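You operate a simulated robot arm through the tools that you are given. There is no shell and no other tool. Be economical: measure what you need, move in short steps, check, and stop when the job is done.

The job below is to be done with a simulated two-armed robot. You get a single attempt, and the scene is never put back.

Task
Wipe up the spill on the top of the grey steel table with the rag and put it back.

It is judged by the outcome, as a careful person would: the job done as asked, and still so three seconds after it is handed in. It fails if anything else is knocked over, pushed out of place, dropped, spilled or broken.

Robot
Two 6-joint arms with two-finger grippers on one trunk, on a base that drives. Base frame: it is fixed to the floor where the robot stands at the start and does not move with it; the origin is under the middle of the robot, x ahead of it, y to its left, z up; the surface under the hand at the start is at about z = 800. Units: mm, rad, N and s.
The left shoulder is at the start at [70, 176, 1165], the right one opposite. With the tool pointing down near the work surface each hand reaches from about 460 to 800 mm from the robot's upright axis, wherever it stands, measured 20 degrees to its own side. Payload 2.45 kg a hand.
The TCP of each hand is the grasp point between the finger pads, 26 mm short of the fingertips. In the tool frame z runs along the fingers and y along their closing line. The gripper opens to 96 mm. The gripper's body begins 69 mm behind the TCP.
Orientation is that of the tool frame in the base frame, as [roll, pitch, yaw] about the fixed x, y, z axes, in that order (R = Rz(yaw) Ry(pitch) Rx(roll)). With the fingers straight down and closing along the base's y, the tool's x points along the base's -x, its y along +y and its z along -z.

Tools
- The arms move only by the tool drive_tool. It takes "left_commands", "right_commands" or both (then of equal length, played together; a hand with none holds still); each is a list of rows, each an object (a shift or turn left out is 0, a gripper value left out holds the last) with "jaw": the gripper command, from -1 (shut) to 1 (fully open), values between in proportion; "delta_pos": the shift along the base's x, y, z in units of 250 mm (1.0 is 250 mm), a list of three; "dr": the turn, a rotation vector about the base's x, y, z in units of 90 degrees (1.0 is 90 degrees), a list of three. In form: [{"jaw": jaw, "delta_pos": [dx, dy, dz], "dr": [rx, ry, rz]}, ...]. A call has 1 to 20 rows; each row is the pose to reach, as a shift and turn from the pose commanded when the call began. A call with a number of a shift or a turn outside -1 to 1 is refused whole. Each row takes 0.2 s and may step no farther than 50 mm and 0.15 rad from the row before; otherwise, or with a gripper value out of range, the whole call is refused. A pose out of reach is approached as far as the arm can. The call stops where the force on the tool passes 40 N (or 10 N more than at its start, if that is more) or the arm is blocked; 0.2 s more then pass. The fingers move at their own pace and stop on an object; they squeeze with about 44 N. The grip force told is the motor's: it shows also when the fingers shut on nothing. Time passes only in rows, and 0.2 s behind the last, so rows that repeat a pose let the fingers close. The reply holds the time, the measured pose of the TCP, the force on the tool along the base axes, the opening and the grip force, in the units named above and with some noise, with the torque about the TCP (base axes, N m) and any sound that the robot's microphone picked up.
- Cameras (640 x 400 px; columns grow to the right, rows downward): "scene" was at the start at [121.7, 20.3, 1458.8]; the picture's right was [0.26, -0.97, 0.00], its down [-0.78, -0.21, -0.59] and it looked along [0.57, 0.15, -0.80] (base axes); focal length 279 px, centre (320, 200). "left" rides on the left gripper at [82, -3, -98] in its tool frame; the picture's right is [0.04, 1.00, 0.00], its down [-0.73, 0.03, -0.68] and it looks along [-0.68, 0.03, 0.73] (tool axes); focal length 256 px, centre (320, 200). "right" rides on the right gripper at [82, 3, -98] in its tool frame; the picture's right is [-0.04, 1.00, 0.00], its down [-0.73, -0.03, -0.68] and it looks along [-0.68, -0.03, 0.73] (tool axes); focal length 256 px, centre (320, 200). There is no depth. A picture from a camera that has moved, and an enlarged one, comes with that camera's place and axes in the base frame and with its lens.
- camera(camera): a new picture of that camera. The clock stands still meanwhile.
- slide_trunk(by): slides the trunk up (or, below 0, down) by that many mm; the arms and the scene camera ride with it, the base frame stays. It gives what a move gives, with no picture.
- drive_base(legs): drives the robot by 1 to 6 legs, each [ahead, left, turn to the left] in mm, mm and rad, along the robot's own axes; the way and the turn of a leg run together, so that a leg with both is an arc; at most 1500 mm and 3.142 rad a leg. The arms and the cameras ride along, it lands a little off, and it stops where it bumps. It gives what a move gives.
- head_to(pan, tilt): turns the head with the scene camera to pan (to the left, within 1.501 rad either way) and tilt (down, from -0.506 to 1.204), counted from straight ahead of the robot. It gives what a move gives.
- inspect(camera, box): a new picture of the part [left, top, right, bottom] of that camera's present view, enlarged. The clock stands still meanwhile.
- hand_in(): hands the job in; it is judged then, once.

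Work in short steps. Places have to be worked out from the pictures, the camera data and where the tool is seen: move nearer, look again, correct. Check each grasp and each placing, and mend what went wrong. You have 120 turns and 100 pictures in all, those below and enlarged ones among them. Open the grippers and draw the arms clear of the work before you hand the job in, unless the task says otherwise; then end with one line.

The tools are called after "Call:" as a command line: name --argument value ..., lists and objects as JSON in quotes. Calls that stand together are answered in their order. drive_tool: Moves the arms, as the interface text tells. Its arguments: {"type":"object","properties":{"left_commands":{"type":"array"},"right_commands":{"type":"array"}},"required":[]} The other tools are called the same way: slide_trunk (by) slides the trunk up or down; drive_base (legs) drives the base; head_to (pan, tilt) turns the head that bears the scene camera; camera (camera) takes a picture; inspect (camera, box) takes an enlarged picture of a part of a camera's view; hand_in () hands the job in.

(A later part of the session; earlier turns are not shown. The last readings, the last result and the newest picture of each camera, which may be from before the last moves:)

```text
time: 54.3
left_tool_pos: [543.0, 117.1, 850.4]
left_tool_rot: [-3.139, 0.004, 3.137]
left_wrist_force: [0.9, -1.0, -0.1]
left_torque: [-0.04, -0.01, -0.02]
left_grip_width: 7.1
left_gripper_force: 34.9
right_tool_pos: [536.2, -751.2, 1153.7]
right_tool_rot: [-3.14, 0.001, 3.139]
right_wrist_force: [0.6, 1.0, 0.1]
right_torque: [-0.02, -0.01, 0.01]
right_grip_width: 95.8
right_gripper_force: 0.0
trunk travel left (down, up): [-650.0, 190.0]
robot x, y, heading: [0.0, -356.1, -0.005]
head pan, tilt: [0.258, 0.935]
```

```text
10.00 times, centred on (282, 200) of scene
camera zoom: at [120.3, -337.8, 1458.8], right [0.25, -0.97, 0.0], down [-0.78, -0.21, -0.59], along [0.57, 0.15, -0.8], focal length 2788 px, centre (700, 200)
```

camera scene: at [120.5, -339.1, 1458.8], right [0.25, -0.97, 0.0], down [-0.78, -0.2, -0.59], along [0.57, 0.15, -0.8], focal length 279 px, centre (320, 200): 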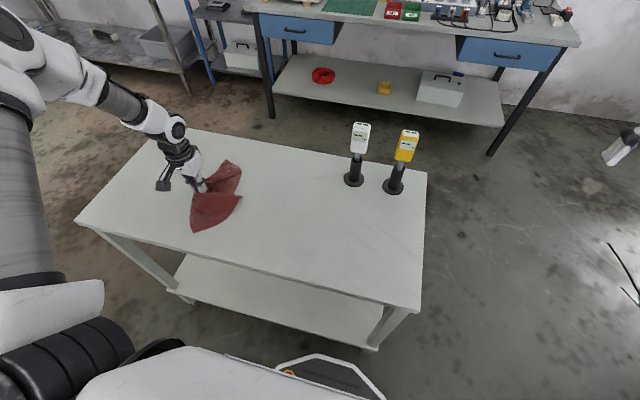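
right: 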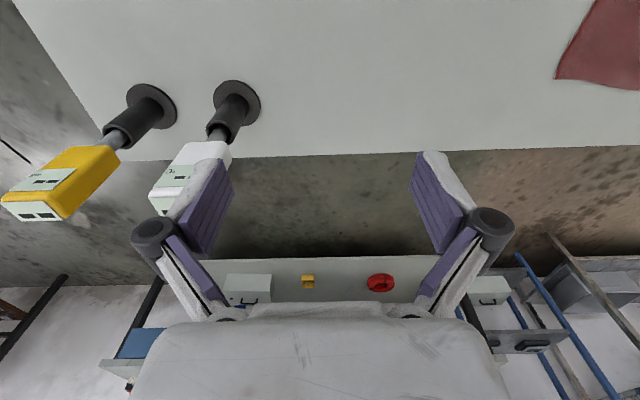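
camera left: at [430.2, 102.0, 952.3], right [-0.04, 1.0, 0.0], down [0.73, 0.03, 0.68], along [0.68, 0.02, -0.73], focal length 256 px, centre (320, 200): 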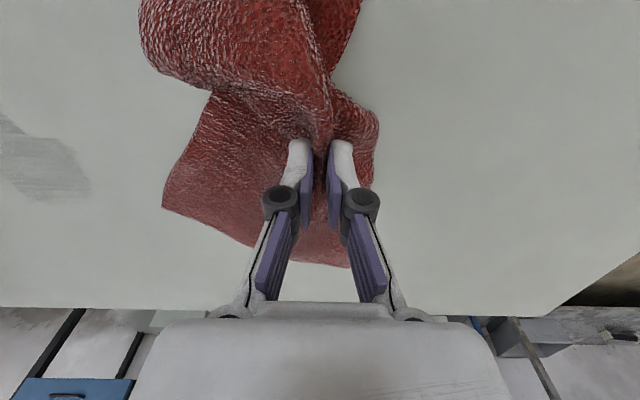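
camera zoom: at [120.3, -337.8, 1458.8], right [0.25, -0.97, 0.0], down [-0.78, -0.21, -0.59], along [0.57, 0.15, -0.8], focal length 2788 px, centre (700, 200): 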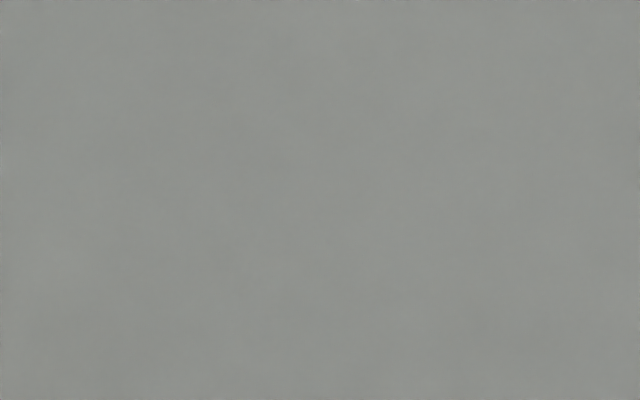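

The spot is now completely clean. I'll bring the rag back to its original place (fold at about [548, 225]), first lifting a bit, then driving the base left.

Call:
drive_tool --left_commands '[{"delta_pos": [0, 0, 0.15]}, {"delta_pos": [0, 0, 0.3]}, {"delta_pos": [0, 0, 0.45]}, {"delta_pos": [0, -0.1, 0.56]}, {"delta_pos": [0, -0.28, 0.56]}, {"delta_pos": [0, -0.44, 0.56]}]'

Call:
drive_base --legs '[[0, 215, 0]]'

Call:
camera --camera "scene"

Call:
camera --camera "left"

```text
time: 55.7
left_tool_pos: [544.6, 4.8, 991.3]
left_tool_rot: [3.141, 0.002, 3.141]
left_wrist_force: [-0.3, 0.5, -0.4]
left_torque: [0.06, 0.0, -0.04]
left_grip_width: 6.9
left_gripper_force: 35.0
right_tool_pos: [538.2, -755.9, 1152.5]
right_tool_rot: [3.14, 0.001, 3.141]
right_wrist_force: [-0.8, -0.2, -0.2]
right_torque: [0.02, 0.01, 0.0]
right_grip_width: 96.0
right_gripper_force: 0.1
trunk travel left (down, up): [-650.0, 190.0]
robot x, y, heading: [-0.9, -360.1, -0.0]
head pan, tilt: [0.258, 0.935]
```

```text
time: 57.4
left_tool_pos: [549.6, 216.7, 991.5]
left_tool_rot: [-3.138, 0.001, 3.133]
left_wrist_force: [-0.7, -0.4, -0.4]
left_torque: [0.09, -0.01, -0.01]
left_grip_width: 7.0
left_gripper_force: 35.0
right_tool_pos: [535.0, -542.4, 1152.3]
right_tool_rot: [-3.141, 0.0, 3.134]
right_wrist_force: [0.0, -0.1, -0.7]
right_torque: [-0.02, 0.01, 0.02]
right_grip_width: 96.1
right_gripper_force: 0.1
trunk travel left (down, up): [-650.0, 190.0]
robot x, y, heading: [3.7, -145.0, -0.007]
head pan, tilt: [0.258, 0.935]
```

```text
70 pictures are left
camera scene: at [122.3, -126.5, 1458.8], right [0.25, -0.97, 0.0], down [-0.78, -0.2, -0.59], along [0.57, 0.15, -0.8], focal length 279 px, centre (320, 200)
```

scene: 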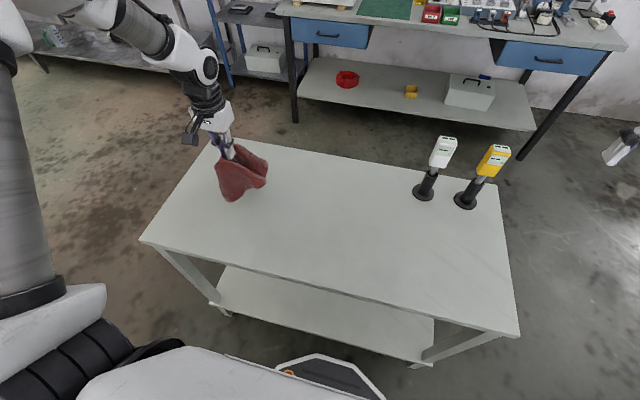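

```text
69 pictures are left
camera left: at [467.9, 214.6, 1088.8], right [-0.03, 1.0, 0.0], down [0.73, 0.02, 0.68], along [0.68, 0.02, -0.73], focal length 256 px, centre (320, 200)
```

left: 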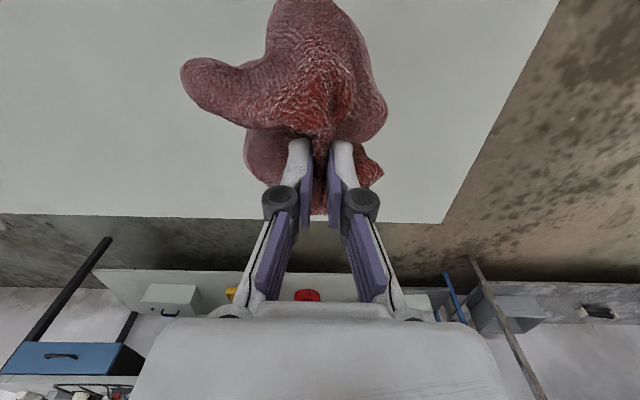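

The rag hangs free over its old place with a clean table behind it. I'll lower it straight down at [548, 220] and check before releasing.

Call:
drive_tool --left_commands '[{"delta_pos": [0, 0.01, -0.15]}, {"delta_pos": [0, 0.02, -0.3]}, {"delta_pos": [0, 0.02, -0.42]}, {"delta_pos": [0, 0.02, -0.52]}, {"delta_pos": [0, 0.02, -0.6]}, {"delta_pos": [0, 0.02, -0.61]}]'

Call:
camera --camera "left"

Call:
inspect --camera "scene" --box '[140, 120, 332, 240]'

```text
time: 58.8
left_tool_pos: [548.0, 222.1, 840.2]
left_tool_rot: [-3.14, 0.004, 3.134]
left_wrist_force: [0.3, 0.5, 2.7]
left_torque: [0.07, 0.0, -0.03]
left_grip_width: 6.9
left_gripper_force: 35.4
right_tool_pos: [534.5, -543.1, 1153.1]
right_tool_rot: [3.141, -0.001, 3.132]
right_wrist_force: [-0.9, 0.0, -0.5]
right_torque: [0.01, -0.02, 0.01]
right_grip_width: 96.1
right_gripper_force: 0.0
trunk travel left (down, up): [-650.0, 190.0]
robot x, y, heading: [0.5, -144.5, -0.01]
head pan, tilt: [0.258, 0.935]
```

```text
68 pictures are left
camera left: at [466.9, 219.5, 937.5], right [-0.03, 1.0, 0.0], down [0.73, 0.02, 0.68], along [0.68, 0.02, -0.73], focal length 256 px, centre (320, 200)
```

left: 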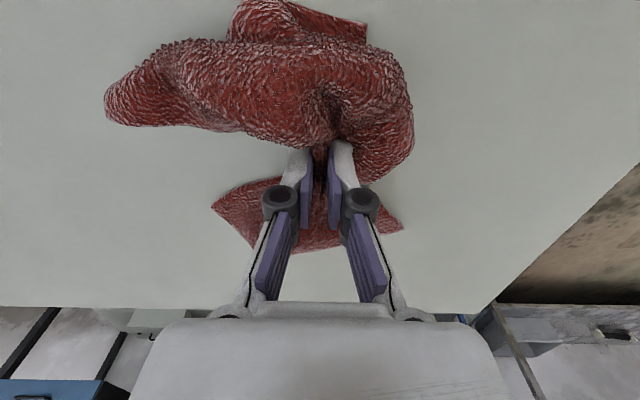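

```text
3.33 times, centred on (236, 180) of scene
camera zoom: at [121.4, -126.3, 1458.9], right [0.25, -0.97, 0.0], down [-0.78, -0.2, -0.59], along [0.58, 0.15, -0.8], focal length 929 px, centre (600, 267)
```

zoom: 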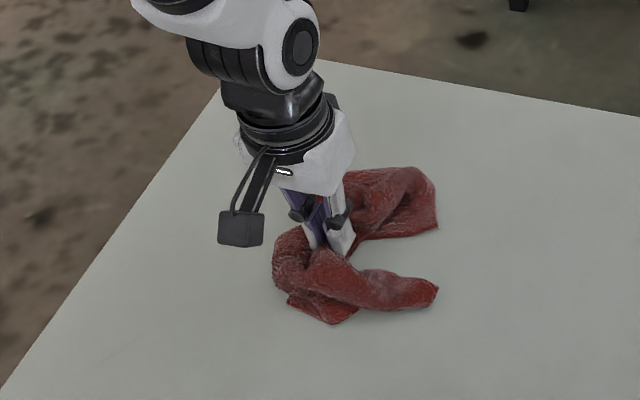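

It is back in place but crumpled. I'll release it, raise the hand, and see how it settles before straightening it.

Call:
drive_tool --left_commands '[{"jaw": -0.4}, {"jaw": -0.2}, {"jaw": -0.2, "delta_pos": [0, 0, 0.1]}, {"jaw": -0.2, "delta_pos": [0, 0, 0.28]}, {"jaw": -0.2, "delta_pos": [-0.02, 0, 0.46]}, {"jaw": -0.2, "delta_pos": [-0.1, 0.1, 0.64]}, {"jaw": -0.2, "delta_pos": [-0.2, 0.25, 0.7]}]'

Call:
camera --camera "left"

Call:
inspect --camera "scene" --box '[140, 120, 332, 240]'

```text
refused: row 6 steps farther than a row can; nothing moved
```

```text
66 pictures are left
camera left: at [466.9, 219.5, 937.5], right [-0.03, 1.0, 0.0], down [0.73, 0.02, 0.68], along [0.68, 0.02, -0.73], focal length 256 px, centre (320, 200)
```

left: 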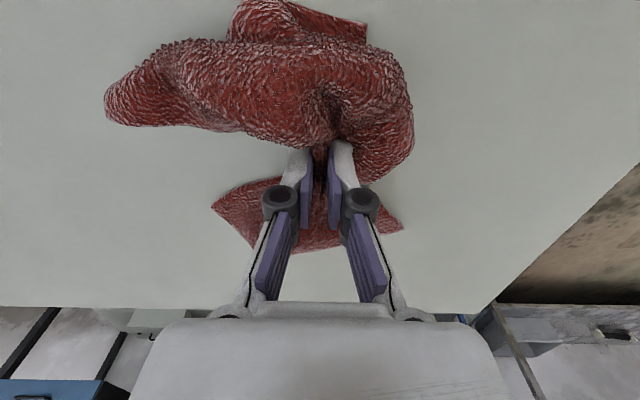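

```text
3.33 times, centred on (236, 180) of scene
camera zoom: at [121.4, -126.3, 1458.9], right [0.25, -0.97, 0.0], down [-0.78, -0.2, -0.59], along [0.58, 0.15, -0.8], focal length 929 px, centre (600, 267)
```

zoom: 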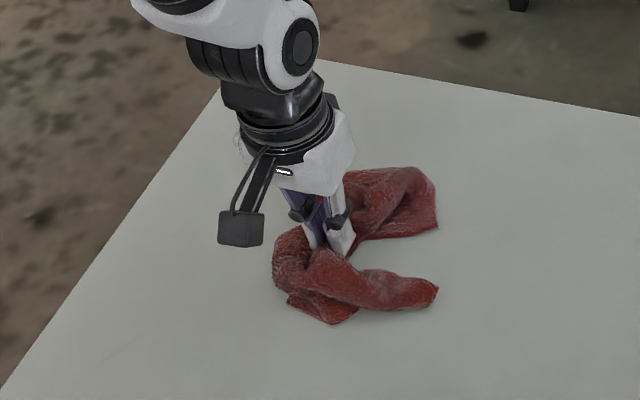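

The step was too large and nothing moved; repeat with smaller rows.

Call:
drive_tool --left_commands '[{"jaw": -0.4}, {"jaw": -0.2}, {"jaw": -0.2, "delta_pos": [0, 0, 0.1]}, {"jaw": -0.2, "delta_pos": [0, 0, 0.28]}, {"jaw": -0.2, "delta_pos": [-0.02, 0, 0.46]}, {"jaw": -0.2, "delta_pos": [-0.08, 0.08, 0.6]}, {"jaw": -0.2, "delta_pos": [-0.18, 0.2, 0.7]}]'

Call:
camera --camera "left"

Call:
inspect --camera "scene" --box '[140, 120, 332, 240]'

```text
time: 60.4
left_tool_pos: [501.3, 274.6, 1012.9]
left_tool_rot: [-3.138, 0.005, 3.132]
left_wrist_force: [-0.6, -0.7, 0.4]
left_torque: [-0.04, -0.03, 0.03]
left_grip_width: 38.6
left_gripper_force: 0.0
right_tool_pos: [531.9, -540.4, 1154.5]
right_tool_rot: [3.141, 0.002, 3.133]
right_wrist_force: [-1.1, -0.3, 0.2]
right_torque: [-0.01, -0.03, -0.02]
right_grip_width: 96.2
right_gripper_force: 0.0
trunk travel left (down, up): [-650.0, 190.0]
robot x, y, heading: [0.4, -143.6, -0.01]
head pan, tilt: [0.258, 0.935]
```

```text
64 pictures are left
camera left: at [420.9, 272.0, 1110.5], right [-0.03, 1.0, 0.0], down [0.73, 0.03, 0.68], along [0.68, 0.02, -0.73], focal length 256 px, centre (320, 200)
```

left: 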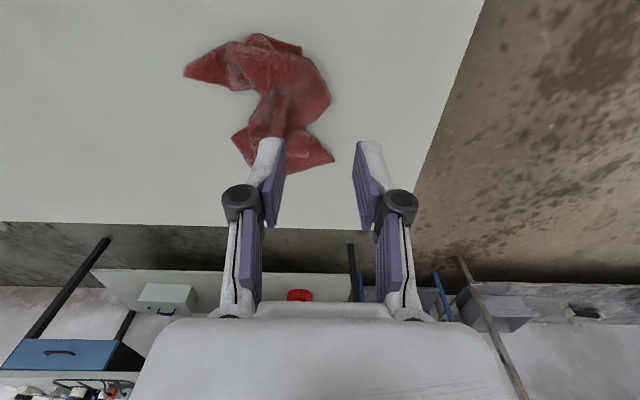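

```text
3.33 times, centred on (236, 180) of scene
camera zoom: at [119.4, -123.1, 1459.0], right [0.25, -0.97, 0.0], down [-0.78, -0.2, -0.59], along [0.58, 0.15, -0.8], focal length 929 px, centre (600, 267)
```

zoom: 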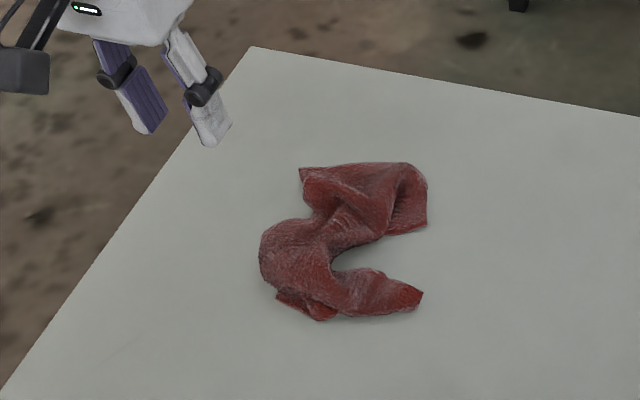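

The rag is back on its place (centre ≈ [560, 225]) but bunched. I'll tidy it: pinch the near-right corner at about [527, 165] and pull it toward its original spot [395, 143].

Call:
drive_tool --left_commands '[{"jaw": 0.0, "delta_pos": [0.05, -0.15, 0]}, {"jaw": 0.0, "delta_pos": [0.095, -0.3, -0.05]}, {"jaw": 0.0, "delta_pos": [0.095, -0.43, -0.15]}, {"jaw": 0.0, "delta_pos": [0.095, -0.44, -0.32]}, {"jaw": 0.0, "delta_pos": [0.095, -0.44, -0.46]}]'

Call:
camera --camera "left"

Call:
inspect --camera "scene" --box '[140, 120, 332, 240]'

```text
time: 61.5
left_tool_pos: [528.8, 161.2, 896.7]
left_tool_rot: [-3.139, 0.002, 3.133]
left_wrist_force: [0.1, -0.4, 0.0]
left_torque: [-0.02, 0.0, 0.0]
left_grip_width: 48.0
left_gripper_force: 0.1
right_tool_pos: [536.4, -541.7, 1153.0]
right_tool_rot: [3.141, 0.0, 3.133]
right_wrist_force: [-0.1, 0.2, -0.4]
right_torque: [0.01, -0.03, -0.01]
right_grip_width: 96.0
right_gripper_force: 0.0
trunk travel left (down, up): [-650.0, 190.0]
robot x, y, heading: [-1.4, -144.5, -0.012]
head pan, tilt: [0.258, 0.935]
```

```text
62 pictures are left
camera left: at [448.4, 158.2, 994.4], right [-0.03, 1.0, 0.0], down [0.73, 0.03, 0.68], along [0.68, 0.02, -0.73], focal length 256 px, centre (320, 200)
```

left: 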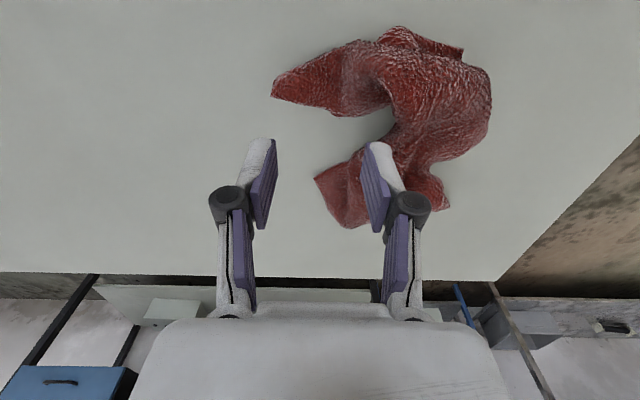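

```text
3.33 times, centred on (236, 180) of scene
camera zoom: at [123.3, -125.2, 1458.7], right [0.25, -0.97, 0.0], down [-0.78, -0.2, -0.59], along [0.57, 0.15, -0.81], focal length 929 px, centre (600, 267)
```

zoom: 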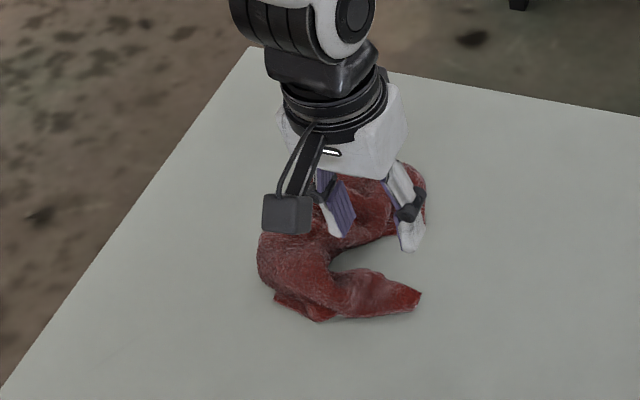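

The left camera puts the near-right corner tip at about [514, 127]. I'll shift to [515, 148] and descend onto the cloth.

Call:
drive_tool --left_commands '[{"jaw": 0.0, "delta_pos": [-0.056, -0.055, -0.06]}, {"delta_pos": [-0.056, -0.055, -0.16]}, {"delta_pos": [-0.056, -0.055, -0.23]}, {"delta_pos": [-0.056, -0.055, -0.26]}, {"delta_pos": [-0.056, -0.055, -0.276]}]'

Call:
drive_tool --left_commands '[{"jaw": -0.3, "delta_pos": [0, 0, 0.002]}, {"jaw": -0.6, "delta_pos": [0, 0, 0.006]}, {"jaw": -1, "delta_pos": [0, 0, 0.01]}, {"jaw": -1, "delta_pos": [0, 0, 0.03]}, {"jaw": -1, "delta_pos": [0, 0, 0.06]}]'

Call:
camera --camera "left"

```text
time: 62.8
left_tool_pos: [512.8, 148.9, 830.5]
left_tool_rot: [-3.141, 0.004, 3.133]
left_wrist_force: [0.5, 0.3, 9.5]
left_torque: [0.29, -0.01, -0.04]
left_grip_width: 51.0
left_gripper_force: 1.8
right_tool_pos: [533.2, -542.5, 1152.2]
right_tool_rot: [3.141, 0.002, 3.133]
right_wrist_force: [0.4, -0.4, 0.2]
right_torque: [-0.02, -0.02, -0.02]
right_grip_width: 96.0
right_gripper_force: 0.0
trunk travel left (down, up): [-650.0, 190.0]
robot x, y, heading: [2.1, -146.8, -0.013]
head pan, tilt: [0.258, 0.935]
```

```text
time: 64.0
left_tool_pos: [511.8, 150.0, 844.4]
left_tool_rot: [-3.14, 0.005, 3.134]
left_wrist_force: [0.1, -0.4, 1.0]
left_torque: [0.05, -0.01, 0.01]
left_grip_width: 4.4
left_gripper_force: 32.7
right_tool_pos: [533.4, -541.7, 1152.9]
right_tool_rot: [3.141, 0.001, 3.133]
right_wrist_force: [0.4, 0.8, 0.4]
right_torque: [-0.01, -0.02, 0.0]
right_grip_width: 95.9
right_gripper_force: 0.1
trunk travel left (down, up): [-650.0, 190.0]
robot x, y, heading: [-0.8, -144.7, -0.008]
head pan, tilt: [0.258, 0.935]
```

```text
60 pictures are left
camera left: at [431.7, 146.6, 942.1], right [-0.03, 1.0, 0.0], down [0.73, 0.02, 0.68], along [0.68, 0.02, -0.73], focal length 256 px, centre (320, 200)
```

left: 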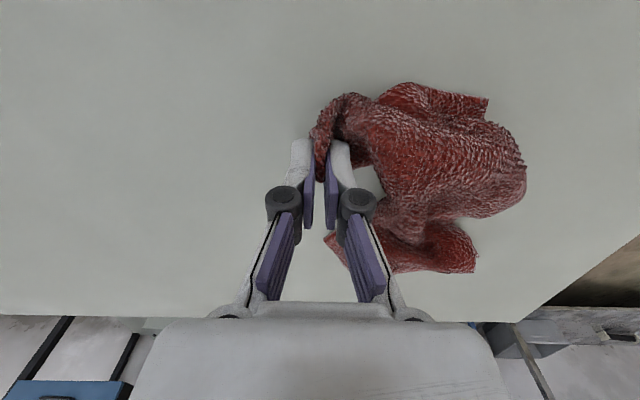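

The corner is gripped (4.4 mm). Now I'll pull it toward the robot to about x = 400, low over the table.

Call:
drive_tool --left_commands '[{"delta_pos": [-0.12, 0, 0.0]}, {"delta_pos": [-0.24, 0, 0.0]}, {"delta_pos": [-0.36, 0, 0.0]}, {"delta_pos": [-0.45, 0, -0.02]}, {"delta_pos": [-0.45, 0, -0.04]}]'

Call:
camera --camera "left"

Call:
inspect --camera "scene" --box '[140, 120, 332, 240]'

```text
time: 65.2
left_tool_pos: [399.5, 148.8, 834.1]
left_tool_rot: [-3.14, 0.003, 3.135]
left_wrist_force: [-1.0, 0.2, 4.9]
left_torque: [0.1, 0.04, -0.01]
left_grip_width: 4.0
left_gripper_force: 33.2
right_tool_pos: [534.0, -543.5, 1152.7]
right_tool_rot: [3.141, 0.001, 3.133]
right_wrist_force: [0.0, -0.3, 0.1]
right_torque: [-0.01, -0.02, 0.01]
right_grip_width: 96.3
right_gripper_force: 0.1
trunk travel left (down, up): [-650.0, 190.0]
robot x, y, heading: [-1.5, -142.9, -0.006]
head pan, tilt: [0.258, 0.935]
```

```text
59 pictures are left
camera left: at [318.2, 145.1, 931.9], right [-0.03, 1.0, 0.0], down [0.73, 0.03, 0.68], along [0.68, 0.02, -0.73], focal length 256 px, centre (320, 200)
```

left: 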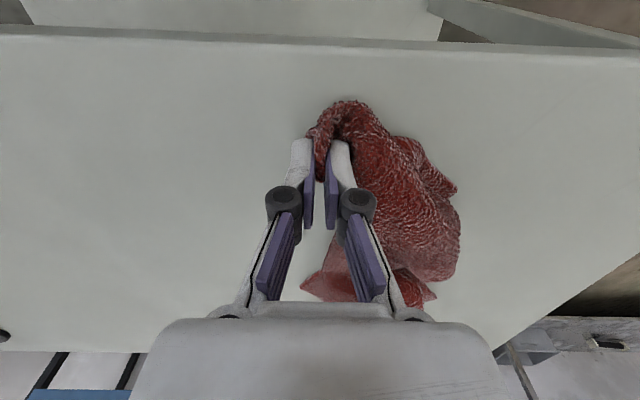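

```text
3.33 times, centred on (236, 180) of scene
camera zoom: at [121.9, -126.6, 1459.0], right [0.25, -0.97, 0.0], down [-0.78, -0.2, -0.59], along [0.58, 0.15, -0.8], focal length 929 px, centre (600, 267)
```

zoom: 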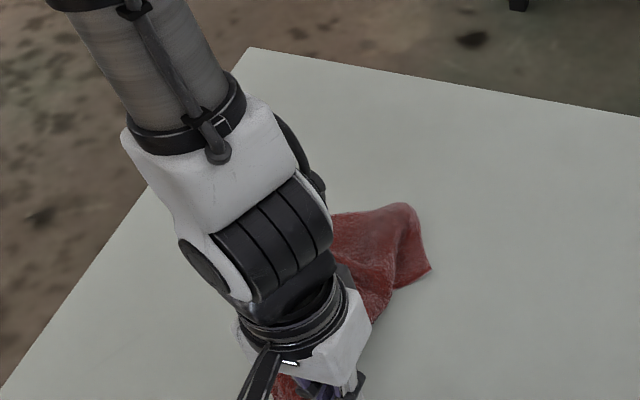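

The near-right corner is now at [400, 149]. I'll release, lift, and view for the next corner (near-left, about [425, 237]).

Call:
drive_tool --left_commands '[{"jaw": -0.3}, {"jaw": -0.1}, {"jaw": -0.1, "delta_pos": [0, 0, 0.16]}, {"jaw": -0.1, "delta_pos": [0, 0.05, 0.34]}, {"jaw": -0.1, "delta_pos": [0.05, 0.2, 0.42]}, {"jaw": -0.1, "delta_pos": [0.15, 0.35, 0.42]}]'

Call:
camera --camera "left"

```text
time: 66.5
left_tool_pos: [439.1, 239.4, 938.4]
left_tool_rot: [-3.135, 0.002, 3.132]
left_wrist_force: [-0.3, 0.5, -0.6]
left_torque: [0.0, -0.01, 0.04]
left_grip_width: 43.3
left_gripper_force: 0.0
right_tool_pos: [535.2, -541.3, 1152.2]
right_tool_rot: [-3.138, 0.001, 3.133]
right_wrist_force: [-0.3, 0.4, 0.2]
right_torque: [-0.01, 0.0, 0.01]
right_grip_width: 96.0
right_gripper_force: 0.0
trunk travel left (down, up): [-650.0, 190.0]
robot x, y, heading: [-3.6, -148.1, -0.006]
head pan, tilt: [0.258, 0.935]
```

```text
57 pictures are left
camera left: at [357.3, 237.2, 1035.7], right [-0.03, 1.0, 0.0], down [0.73, 0.03, 0.68], along [0.68, 0.02, -0.73], focal length 256 px, centre (320, 200)
```

left: 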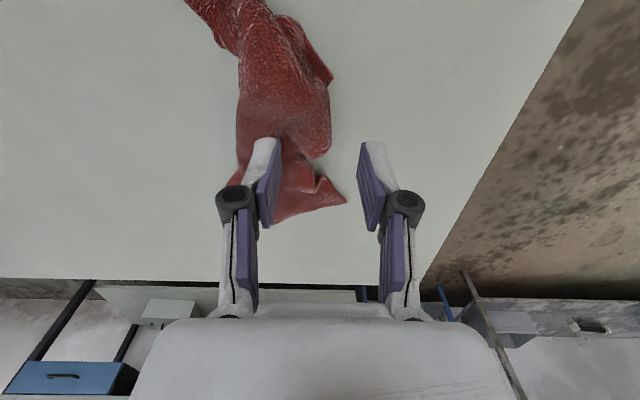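

The near-left corner tip is at about [431, 249]. I'll pinch at [427, 236] and pull it left to y ≈ 318.

Call:
drive_tool --left_commands '[{"jaw": -0.1, "delta_pos": [-0.05, -0.02, -0.15]}, {"delta_pos": [-0.05, -0.02, -0.3]}, {"delta_pos": [-0.05, -0.02, -0.39]}, {"delta_pos": [-0.05, -0.02, -0.42]}, {"delta_pos": [-0.05, -0.02, -0.438]}]'

Call:
drive_tool --left_commands '[{"jaw": -0.4, "delta_pos": [0, 0, 0.002]}, {"jaw": -0.7, "delta_pos": [0, 0, 0.006]}, {"jaw": -1, "delta_pos": [0, 0, 0.01]}, {"jaw": -1, "delta_pos": [0, 0, 0.03]}, {"jaw": -1, "delta_pos": [0, 0, 0.05]}]'

Call:
camera --camera "left"

```text
time: 67.8
left_tool_pos: [425.5, 230.6, 829.3]
left_tool_rot: [3.141, 0.006, 3.131]
left_wrist_force: [-0.8, -4.6, 17.1]
left_torque: [-0.52, 0.15, 0.04]
left_grip_width: 52.8
left_gripper_force: 5.6
right_tool_pos: [532.5, -545.6, 1152.5]
right_tool_rot: [3.14, 0.001, 3.133]
right_wrist_force: [-0.5, 0.4, 0.3]
right_torque: [0.01, -0.02, -0.03]
right_grip_width: 96.1
right_gripper_force: 0.0
trunk travel left (down, up): [-650.0, 190.0]
robot x, y, heading: [-1.3, -149.3, -0.007]
head pan, tilt: [0.258, 0.935]
```

```text
time: 69.0
left_tool_pos: [424.7, 231.3, 842.7]
left_tool_rot: [-3.141, 0.002, 3.133]
left_wrist_force: [0.1, -0.8, -0.1]
left_torque: [-0.09, 0.0, 0.01]
left_grip_width: 7.5
left_gripper_force: 35.2
right_tool_pos: [534.7, -543.1, 1152.3]
right_tool_rot: [-3.14, -0.001, 3.133]
right_wrist_force: [0.2, 0.5, -0.6]
right_torque: [-0.02, -0.01, -0.01]
right_grip_width: 96.0
right_gripper_force: 0.2
trunk travel left (down, up): [-650.0, 190.0]
robot x, y, heading: [1.5, -148.6, -0.011]
head pan, tilt: [0.258, 0.935]
```

```text
56 pictures are left
camera left: at [344.5, 228.1, 940.1], right [-0.03, 1.0, 0.0], down [0.73, 0.02, 0.68], along [0.68, 0.02, -0.73], focal length 256 px, centre (320, 200)
```

left: 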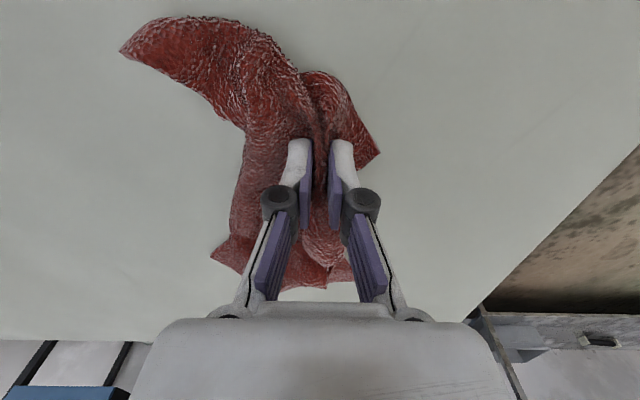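

Gripped (7.5 mm). Pull left to y ≈ 310, slightly toward the robot, low.

Call:
drive_tool --left_commands '[{"delta_pos": [0, 0.12, 0]}, {"delta_pos": [0, 0.24, 0]}, {"delta_pos": [-0.02, 0.32, -0.02]}, {"delta_pos": [-0.02, 0.32, -0.02]}, {"jaw": -0.3, "delta_pos": [-0.02, 0.32, -0.02]}, {"jaw": -0.1, "delta_pos": [-0.02, 0.32, 0.0]}, {"delta_pos": [-0.02, 0.32, 0.16]}, {"delta_pos": [0.08, 0.3, 0.32]}, {"delta_pos": [0.2, 0.26, 0.45]}, {"delta_pos": [0.36, 0.2, 0.54]}, {"delta_pos": [0.5, 0.12, 0.6]}]'

Call:
camera --camera "left"

Call:
inspect --camera "scene" --box '[140, 120, 332, 240]'

```text
time: 71.3
left_tool_pos: [551.5, 260.6, 994.7]
left_tool_rot: [-3.14, 0.001, 3.132]
left_wrist_force: [0.9, -0.2, 0.3]
left_torque: [0.04, 0.02, 0.0]
left_grip_width: 43.1
left_gripper_force: 0.1
right_tool_pos: [536.7, -543.7, 1151.2]
right_tool_rot: [3.14, -0.002, 3.134]
right_wrist_force: [0.2, -0.1, -0.4]
right_torque: [0.04, 0.01, 0.0]
right_grip_width: 96.0
right_gripper_force: 0.0
trunk travel left (down, up): [-650.0, 190.0]
robot x, y, heading: [1.2, -148.2, -0.005]
head pan, tilt: [0.258, 0.935]
```

```text
55 pictures are left
camera left: at [470.6, 257.1, 1091.7], right [-0.03, 1.0, 0.0], down [0.73, 0.02, 0.68], along [0.68, 0.02, -0.73], focal length 256 px, centre (320, 200)
```

left: 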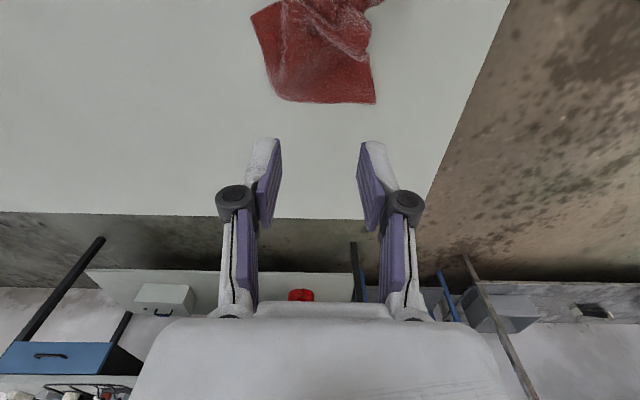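

```text
3.33 times, centred on (236, 180) of scene
camera zoom: at [124.0, -128.1, 1458.6], right [0.25, -0.97, 0.0], down [-0.78, -0.2, -0.59], along [0.57, 0.15, -0.81], focal length 929 px, centre (600, 267)
```

zoom: 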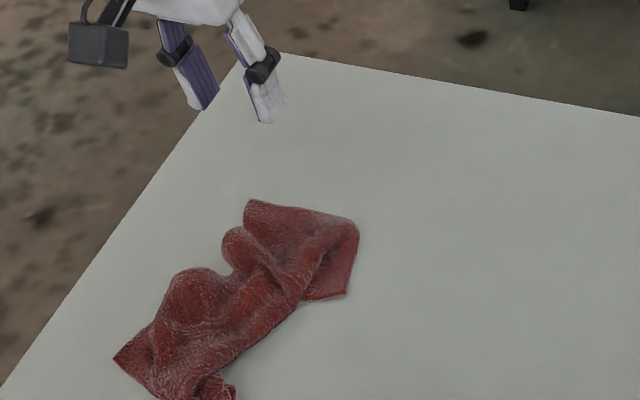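

Good progress: the near end is spread. Next, grab the far-right corner at about [515, 205] and pull it toward its original place [685, 123].

Call:
drive_tool --left_commands '[{"jaw": -0.1, "delta_pos": [-0.1, -0.1, -0.05]}, {"delta_pos": [-0.14, -0.2, -0.18]}, {"delta_pos": [-0.14, -0.22, -0.36]}, {"delta_pos": [-0.14, -0.22, -0.44]}]'

Call:
camera --camera "left"

```text
time: 72.3
left_tool_pos: [515.7, 207.9, 882.5]
left_tool_rot: [-3.139, 0.002, 3.135]
left_wrist_force: [-0.3, 0.1, -0.4]
left_torque: [-0.02, 0.03, 0.0]
left_grip_width: 42.8
left_gripper_force: 0.0
right_tool_pos: [534.4, -541.5, 1152.8]
right_tool_rot: [-3.141, 0.0, 3.133]
right_wrist_force: [0.4, 0.6, -0.6]
right_torque: [0.03, -0.01, 0.0]
right_grip_width: 96.0
right_gripper_force: 0.0
trunk travel left (down, up): [-650.0, 190.0]
robot x, y, heading: [2.4, -144.3, -0.009]
head pan, tilt: [0.258, 0.935]
```

```text
53 pictures are left
camera left: at [434.4, 204.4, 980.2], right [-0.03, 1.0, 0.0], down [0.73, 0.02, 0.68], along [0.68, 0.02, -0.73], focal length 256 px, centre (320, 200)
```

left: 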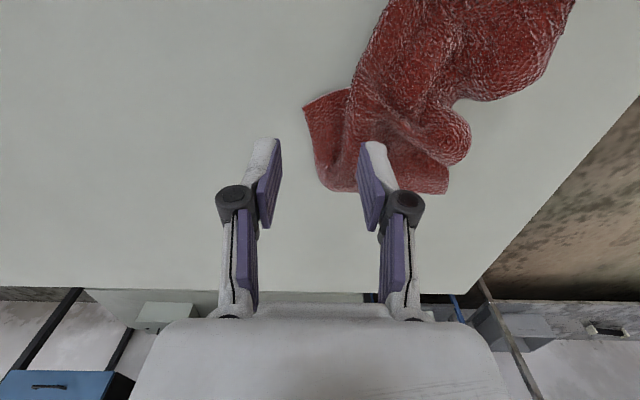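

The corner tip is at [509, 196], so I'm well placed. Descend at [518, 212], pinch.

Call:
drive_tool --left_commands '[{"jaw": -0.1, "delta_pos": [0.01, 0.015, -0.1]}, {"delta_pos": [0.01, 0.015, -0.17]}, {"delta_pos": [0.01, 0.015, -0.2]}, {"delta_pos": [0.01, 0.015, -0.216]}]'

Call:
drive_tool --left_commands '[{"jaw": -0.4, "delta_pos": [0, 0, 0.0]}, {"jaw": -0.7, "delta_pos": [0, 0, 0.004]}, {"jaw": -1, "delta_pos": [0, 0, 0.01]}, {"jaw": -1, "delta_pos": [0, 0, 0.03]}, {"jaw": -1, "delta_pos": [0, 0, 0.06]}]'

Call:
camera --camera "left"

```text
time: 73.3
left_tool_pos: [518.4, 210.5, 829.9]
left_tool_rot: [-3.14, 0.006, 3.133]
left_wrist_force: [1.1, 4.0, 14.7]
left_torque: [0.49, 0.02, -0.02]
left_grip_width: 50.2
left_gripper_force: 4.4
right_tool_pos: [533.1, -542.1, 1154.1]
right_tool_rot: [3.141, 0.001, 3.133]
right_wrist_force: [-0.5, 0.2, 0.0]
right_torque: [0.02, 0.0, -0.01]
right_grip_width: 96.1
right_gripper_force: 0.0
trunk travel left (down, up): [-650.0, 190.0]
robot x, y, heading: [2.1, -143.2, -0.008]
head pan, tilt: [0.258, 0.935]
```

```text
time: 74.5
left_tool_pos: [517.1, 210.0, 842.9]
left_tool_rot: [-3.138, 0.001, 3.133]
left_wrist_force: [-0.9, -0.2, 0.5]
left_torque: [0.0, -0.01, -0.01]
left_grip_width: 5.2
left_gripper_force: 33.8
right_tool_pos: [534.7, -541.8, 1152.3]
right_tool_rot: [3.141, 0.0, 3.132]
right_wrist_force: [0.3, -0.1, 0.4]
right_torque: [-0.01, 0.01, -0.01]
right_grip_width: 95.9
right_gripper_force: 0.0
trunk travel left (down, up): [-650.0, 190.0]
robot x, y, heading: [-4.9, -147.4, -0.007]
head pan, tilt: [0.258, 0.935]
```

```text
52 pictures are left
camera left: at [436.7, 207.7, 940.9], right [-0.03, 1.0, 0.0], down [0.73, 0.02, 0.68], along [0.68, 0.02, -0.73], focal length 256 px, centre (320, 200)
```

left: 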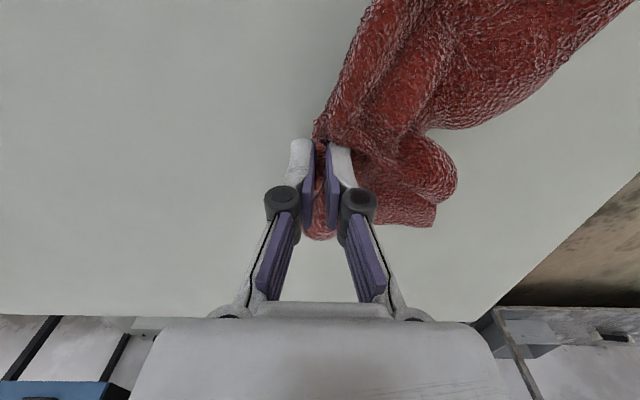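

Gripped. Pull to about [662, 142].

Call:
drive_tool --left_commands '[{"delta_pos": [0.12, -0.08, 0]}, {"delta_pos": [0.25, -0.16, 0]}, {"delta_pos": [0.38, -0.22, 0]}, {"delta_pos": [0.5, -0.27, 0]}, {"delta_pos": [0.58, -0.27, -0.02]}, {"delta_pos": [0.58, -0.27, -0.02]}]'

Call:
inspect --camera "scene" --box '[140, 120, 332, 240]'

Call:
camera --camera "left"

```text
time: 76.0
left_tool_pos: [665.6, 142.7, 839.1]
left_tool_rot: [-3.14, 0.003, 3.132]
left_wrist_force: [0.0, -0.1, 0.6]
left_torque: [0.04, 0.01, -0.01]
left_grip_width: 4.9
left_gripper_force: 33.9
right_tool_pos: [534.3, -542.6, 1151.3]
right_tool_rot: [-3.141, 0.0, 3.134]
right_wrist_force: [0.3, -0.5, -0.2]
right_torque: [0.0, 0.0, -0.02]
right_grip_width: 96.0
right_gripper_force: 0.0
trunk travel left (down, up): [-650.0, 190.0]
robot x, y, heading: [3.6, -144.2, -0.006]
head pan, tilt: [0.258, 0.935]
```

```text
3.33 times, centred on (236, 180) of scene
camera zoom: at [121.6, -126.2, 1458.9], right [0.25, -0.97, 0.0], down [-0.78, -0.2, -0.59], along [0.58, 0.15, -0.8], focal length 929 px, centre (600, 267)
```

zoom: 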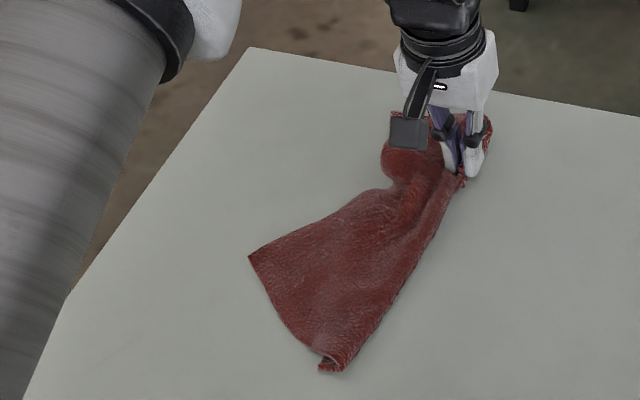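

```text
50 pictures are left
camera left: at [584.3, 139.0, 937.0], right [-0.03, 1.0, 0.0], down [0.73, 0.02, 0.68], along [0.68, 0.02, -0.73], focal length 256 px, centre (320, 200)
```

left: 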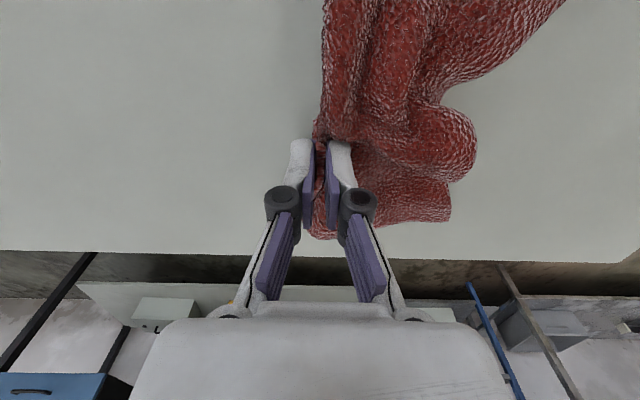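

Nicely spread. Remaining: far-left corner at about [727, 243] should go to [703, 306]. Release, lift, and move over it.

Call:
drive_tool --left_commands '[{"jaw": -0.3, "delta_pos": [0, 0, -0.01]}, {"jaw": -0.1, "delta_pos": [0, 0, 0]}, {"delta_pos": [0, 0, 0.15]}, {"delta_pos": [0.02, 0.12, 0.26]}, {"delta_pos": [0.1, 0.28, 0.26]}, {"delta_pos": [0.16, 0.38, 0.22]}]'

Call:
camera --camera "left"

Call:
inspect --camera "scene" --box '[140, 120, 332, 240]'

```text
time: 77.3
left_tool_pos: [704.7, 238.7, 892.4]
left_tool_rot: [-3.14, 0.002, 3.133]
left_wrist_force: [-0.1, -0.5, 0.5]
left_torque: [-0.02, 0.02, 0.01]
left_grip_width: 43.3
left_gripper_force: 0.1
right_tool_pos: [534.7, -541.5, 1152.3]
right_tool_rot: [-3.14, 0.0, 3.133]
right_wrist_force: [-0.1, -0.4, -0.1]
right_torque: [0.0, 0.03, -0.01]
right_grip_width: 96.1
right_gripper_force: 0.1
trunk travel left (down, up): [-650.0, 190.0]
robot x, y, heading: [3.7, -144.9, -0.009]
head pan, tilt: [0.258, 0.935]
```

```text
49 pictures are left
camera left: at [624.1, 236.5, 990.4], right [-0.03, 1.0, 0.0], down [0.73, 0.02, 0.68], along [0.68, 0.02, -0.73], focal length 256 px, centre (320, 200)
```

left: 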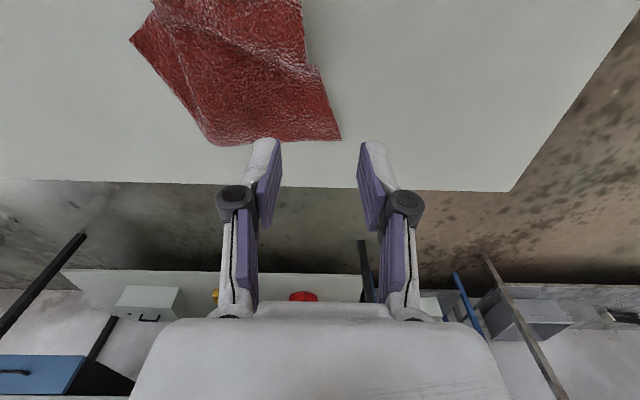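

```text
3.33 times, centred on (236, 180) of scene
camera zoom: at [123.0, -125.3, 1458.8], right [0.25, -0.97, 0.0], down [-0.78, -0.2, -0.59], along [0.57, 0.15, -0.81], focal length 929 px, centre (600, 267)
```

zoom: 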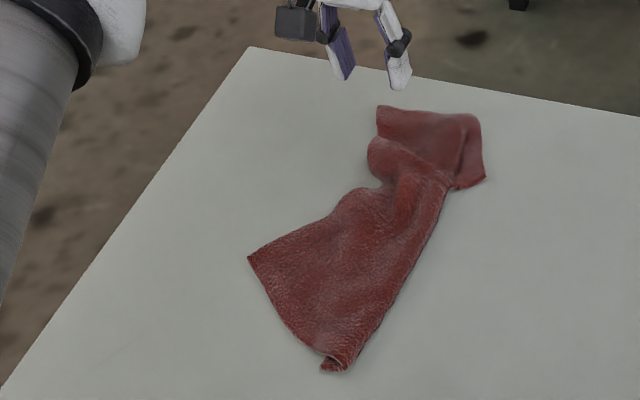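

Far-left corner tip is at [731, 256]. I'll pinch at about [708, 244] and pull to about [685, 298].

Call:
drive_tool --left_commands '[{"jaw": -0.1, "delta_pos": [0.012, 0.02, -0.12]}, {"delta_pos": [0.012, 0.02, -0.2]}, {"delta_pos": [0.012, 0.02, -0.235]}, {"delta_pos": [0.012, 0.02, -0.256]}]'

Call:
drive_tool --left_commands '[{"jaw": -0.4, "delta_pos": [0, 0, 0.0]}, {"jaw": -0.7, "delta_pos": [0, 0, 0.004]}, {"jaw": -1, "delta_pos": [0, 0, 0.01]}, {"jaw": -1, "delta_pos": [0, 0, 0.03]}, {"jaw": -1, "delta_pos": [0, 0, 0.05]}]'

Call:
camera --camera "left"

```text
time: 78.3
left_tool_pos: [707.3, 243.2, 829.0]
left_tool_rot: [-3.139, 0.002, 3.132]
left_wrist_force: [-1.1, -0.3, 2.3]
left_torque: [-0.09, -0.02, -0.06]
left_grip_width: 43.6
left_gripper_force: 0.0
right_tool_pos: [535.5, -542.5, 1152.3]
right_tool_rot: [-3.141, 0.0, 3.134]
right_wrist_force: [0.1, 0.0, 0.1]
right_torque: [0.0, -0.02, 0.01]
right_grip_width: 96.2
right_gripper_force: 0.0
trunk travel left (down, up): [-650.0, 190.0]
robot x, y, heading: [-1.0, -145.6, -0.009]
head pan, tilt: [0.258, 0.935]
```

```text
time: 79.5
left_tool_pos: [706.6, 243.2, 840.9]
left_tool_rot: [-3.14, 0.001, 3.133]
left_wrist_force: [0.2, 0.7, -0.2]
left_torque: [0.04, 0.0, -0.02]
left_grip_width: 3.7
left_gripper_force: 30.4
right_tool_pos: [534.7, -542.5, 1153.5]
right_tool_rot: [3.141, -0.001, 3.133]
right_wrist_force: [0.6, 0.7, -0.1]
right_torque: [0.02, 0.01, -0.01]
right_grip_width: 96.1
right_gripper_force: 0.0
trunk travel left (down, up): [-650.0, 190.0]
robot x, y, heading: [1.2, -144.5, -0.007]
head pan, tilt: [0.258, 0.935]
```

```text
47 pictures are left
camera left: at [625.2, 241.0, 939.1], right [-0.03, 1.0, 0.0], down [0.73, 0.02, 0.68], along [0.68, 0.02, -0.73], focal length 256 px, centre (320, 200)
```

left: 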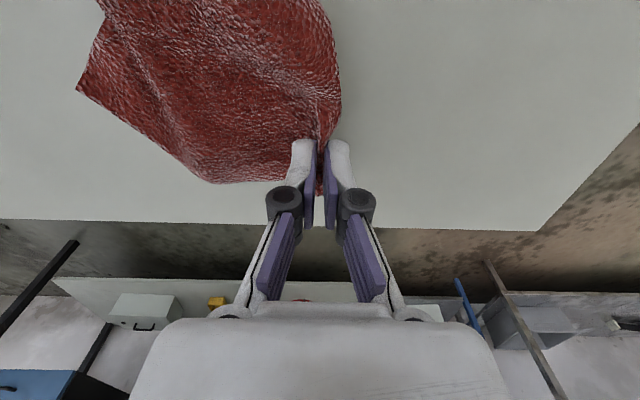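

Gripped. Pull to [688, 300], release and lift well away to look.

Call:
drive_tool --left_commands '[{"delta_pos": [-0.03, 0.12, 0]}, {"delta_pos": [-0.08, 0.23, 0]}, {"delta_pos": [-0.08, 0.23, -0.025]}, {"jaw": -0.3, "delta_pos": [-0.08, 0.23, -0.025]}, {"jaw": 0, "delta_pos": [-0.08, 0.23, -0.015]}, {"delta_pos": [-0.08, 0.23, 0.15]}, {"delta_pos": [-0.12, 0.26, 0.32]}, {"delta_pos": [-0.2, 0.35, 0.46]}, {"delta_pos": [-0.3, 0.45, 0.56]}, {"delta_pos": [-0.4, 0.55, 0.66]}]'

Call:
camera --camera "left"

Call:
inspect --camera "scene" --box '[140, 120, 332, 240]'

```text
time: 81.8
left_tool_pos: [604.9, 379.7, 1006.7]
left_tool_rot: [-3.137, 0.004, 3.132]
left_wrist_force: [0.2, 0.5, 0.1]
left_torque: [-0.02, -0.02, 0.0]
left_grip_width: 48.1
left_gripper_force: 0.1
right_tool_pos: [533.9, -540.0, 1155.0]
right_tool_rot: [-3.141, 0.002, 3.135]
right_wrist_force: [0.2, -0.1, 0.5]
right_torque: [-0.03, -0.05, 0.02]
right_grip_width: 96.2
right_gripper_force: 0.0
trunk travel left (down, up): [-650.0, 190.0]
robot x, y, heading: [-1.5, -145.8, -0.009]
head pan, tilt: [0.258, 0.935]
```

```text
46 pictures are left
camera left: at [523.9, 378.0, 1104.2], right [-0.03, 1.0, 0.0], down [0.73, 0.02, 0.68], along [0.68, 0.02, -0.73], focal length 256 px, centre (320, 200)
```

left: 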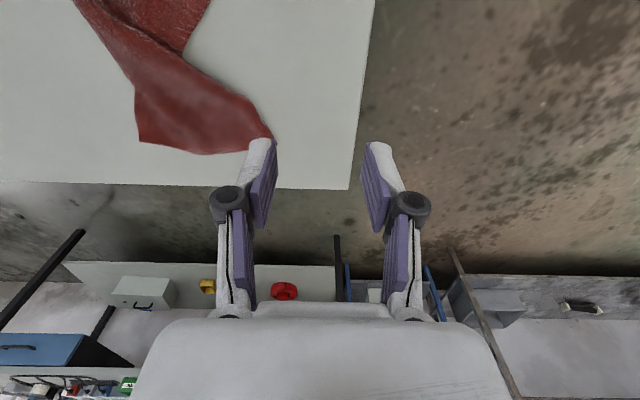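

```text
3.33 times, centred on (236, 180) of scene
camera zoom: at [120.1, -124.9, 1458.9], right [0.25, -0.97, 0.0], down [-0.78, -0.2, -0.59], along [0.58, 0.15, -0.8], focal length 929 px, centre (600, 267)
```

zoom: 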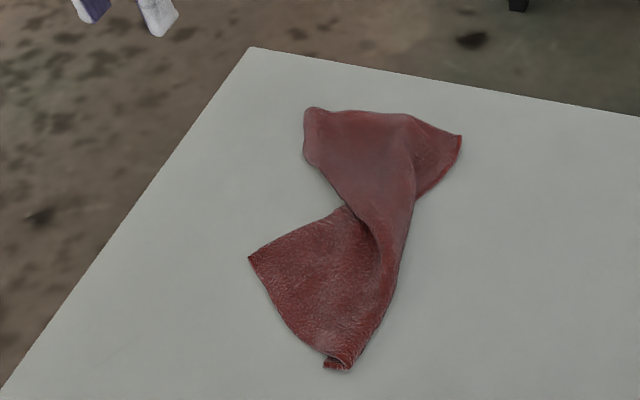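

The rag is fairly flat, but its near end sits too far from the robot: near-left corner ≈ [529, 306] versus the original [413, 328]. I'll pull that corner nearer.

Call:
drive_tool --left_commands '[{"jaw": -0.1, "delta_pos": [-0.15, -0.1, 0]}, {"delta_pos": [-0.28, -0.23, 0]}, {"delta_pos": [-0.34, -0.36, -0.1]}, {"delta_pos": [-0.34, -0.38, -0.28]}, {"delta_pos": [-0.34, -0.38, -0.45]}]'

Call:
camera --camera "left"

```text
time: 83.0
left_tool_pos: [521.9, 285.6, 892.6]
left_tool_rot: [-3.138, 0.0, 3.134]
left_wrist_force: [0.9, 0.7, -0.7]
left_torque: [-0.02, 0.02, 0.0]
left_grip_width: 43.2
left_gripper_force: 0.2
right_tool_pos: [535.6, -540.9, 1152.6]
right_tool_rot: [-3.141, -0.002, 3.134]
right_wrist_force: [0.4, -0.1, 0.4]
right_torque: [-0.03, -0.01, -0.01]
right_grip_width: 96.2
right_gripper_force: 0.0
trunk travel left (down, up): [-650.0, 190.0]
robot x, y, heading: [5.0, -142.7, -0.007]
head pan, tilt: [0.258, 0.935]
```

```text
44 pictures are left
camera left: at [441.4, 283.7, 989.6], right [-0.03, 1.0, 0.0], down [0.73, 0.02, 0.68], along [0.68, 0.02, -0.73], focal length 256 px, centre (320, 200)
```

left: 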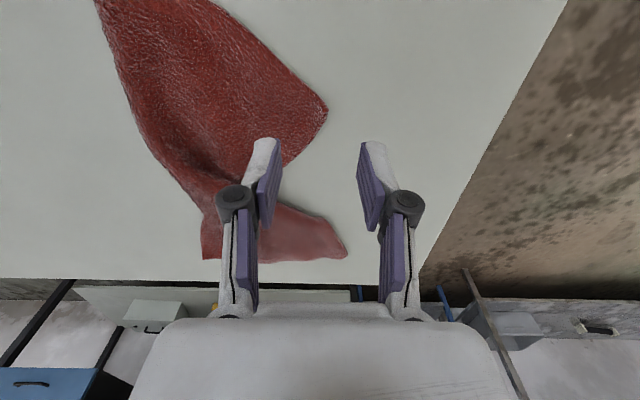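

Corner tip at [521, 292]. Pinch at [514, 276].

Call:
drive_tool --left_commands '[{"jaw": -0.1, "delta_pos": [-0.03, -0.04, -0.12]}, {"delta_pos": [-0.03, -0.04, -0.2]}, {"delta_pos": [-0.03, -0.04, -0.235]}, {"delta_pos": [-0.03, -0.04, -0.256]}]'

Call:
drive_tool --left_commands '[{"jaw": -0.4, "delta_pos": [0, 0, 0.0]}, {"jaw": -0.7, "delta_pos": [0, 0, 0.004]}, {"jaw": -1, "delta_pos": [0, 0, 0.01]}, {"jaw": -1, "delta_pos": [0, 0, 0.03]}, {"jaw": -1, "delta_pos": [0, 0, 0.05]}, {"delta_pos": [-0.12, 0.03, 0.05]}, {"delta_pos": [-0.24, 0.06, 0.05]}, {"delta_pos": [-0.38, 0.1, 0.05]}, {"delta_pos": [-0.38, 0.1, 0.02]}]'

Call:
camera --camera "left"

```text
time: 84.0
left_tool_pos: [513.9, 274.8, 828.9]
left_tool_rot: [-3.14, 0.004, 3.133]
left_wrist_force: [0.7, 0.1, 0.4]
left_torque: [0.0, 0.01, -0.01]
left_grip_width: 43.7
left_gripper_force: 0.1
right_tool_pos: [534.6, -542.2, 1152.5]
right_tool_rot: [3.141, 0.0, 3.132]
right_wrist_force: [0.1, -0.4, 0.1]
right_torque: [-0.01, 0.02, 0.03]
right_grip_width: 96.0
right_gripper_force: 0.1
trunk travel left (down, up): [-650.0, 190.0]
robot x, y, heading: [2.8, -142.2, -0.004]
head pan, tilt: [0.258, 0.935]
```

```text
time: 86.0
left_tool_pos: [419.0, 301.3, 835.2]
left_tool_rot: [-3.139, 0.001, 3.132]
left_wrist_force: [0.4, 0.3, 0.6]
left_torque: [0.02, 0.01, 0.01]
left_grip_width: 4.8
left_gripper_force: 33.4
right_tool_pos: [535.7, -542.4, 1152.7]
right_tool_rot: [-3.141, -0.001, 3.132]
right_wrist_force: [1.0, -0.2, -0.7]
right_torque: [-0.01, 0.02, 0.01]
right_grip_width: 96.0
right_gripper_force: 0.0
trunk travel left (down, up): [-650.0, 190.0]
robot x, y, heading: [0.1, -143.4, -0.008]
head pan, tilt: [0.258, 0.935]
```

```text
43 pictures are left
camera left: at [338.5, 297.3, 932.7], right [-0.03, 1.0, 0.0], down [0.73, 0.02, 0.68], along [0.68, 0.02, -0.73], focal length 256 px, centre (320, 200)
```

left: 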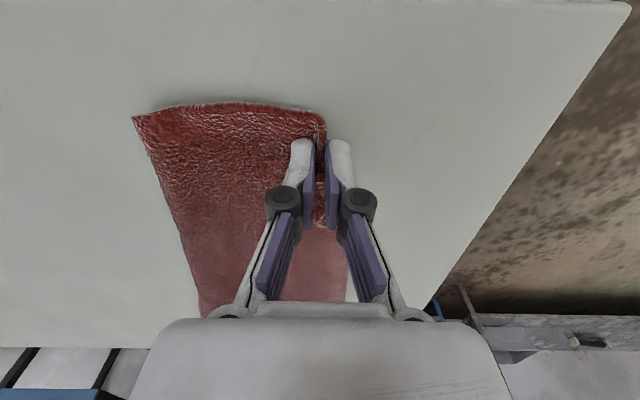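

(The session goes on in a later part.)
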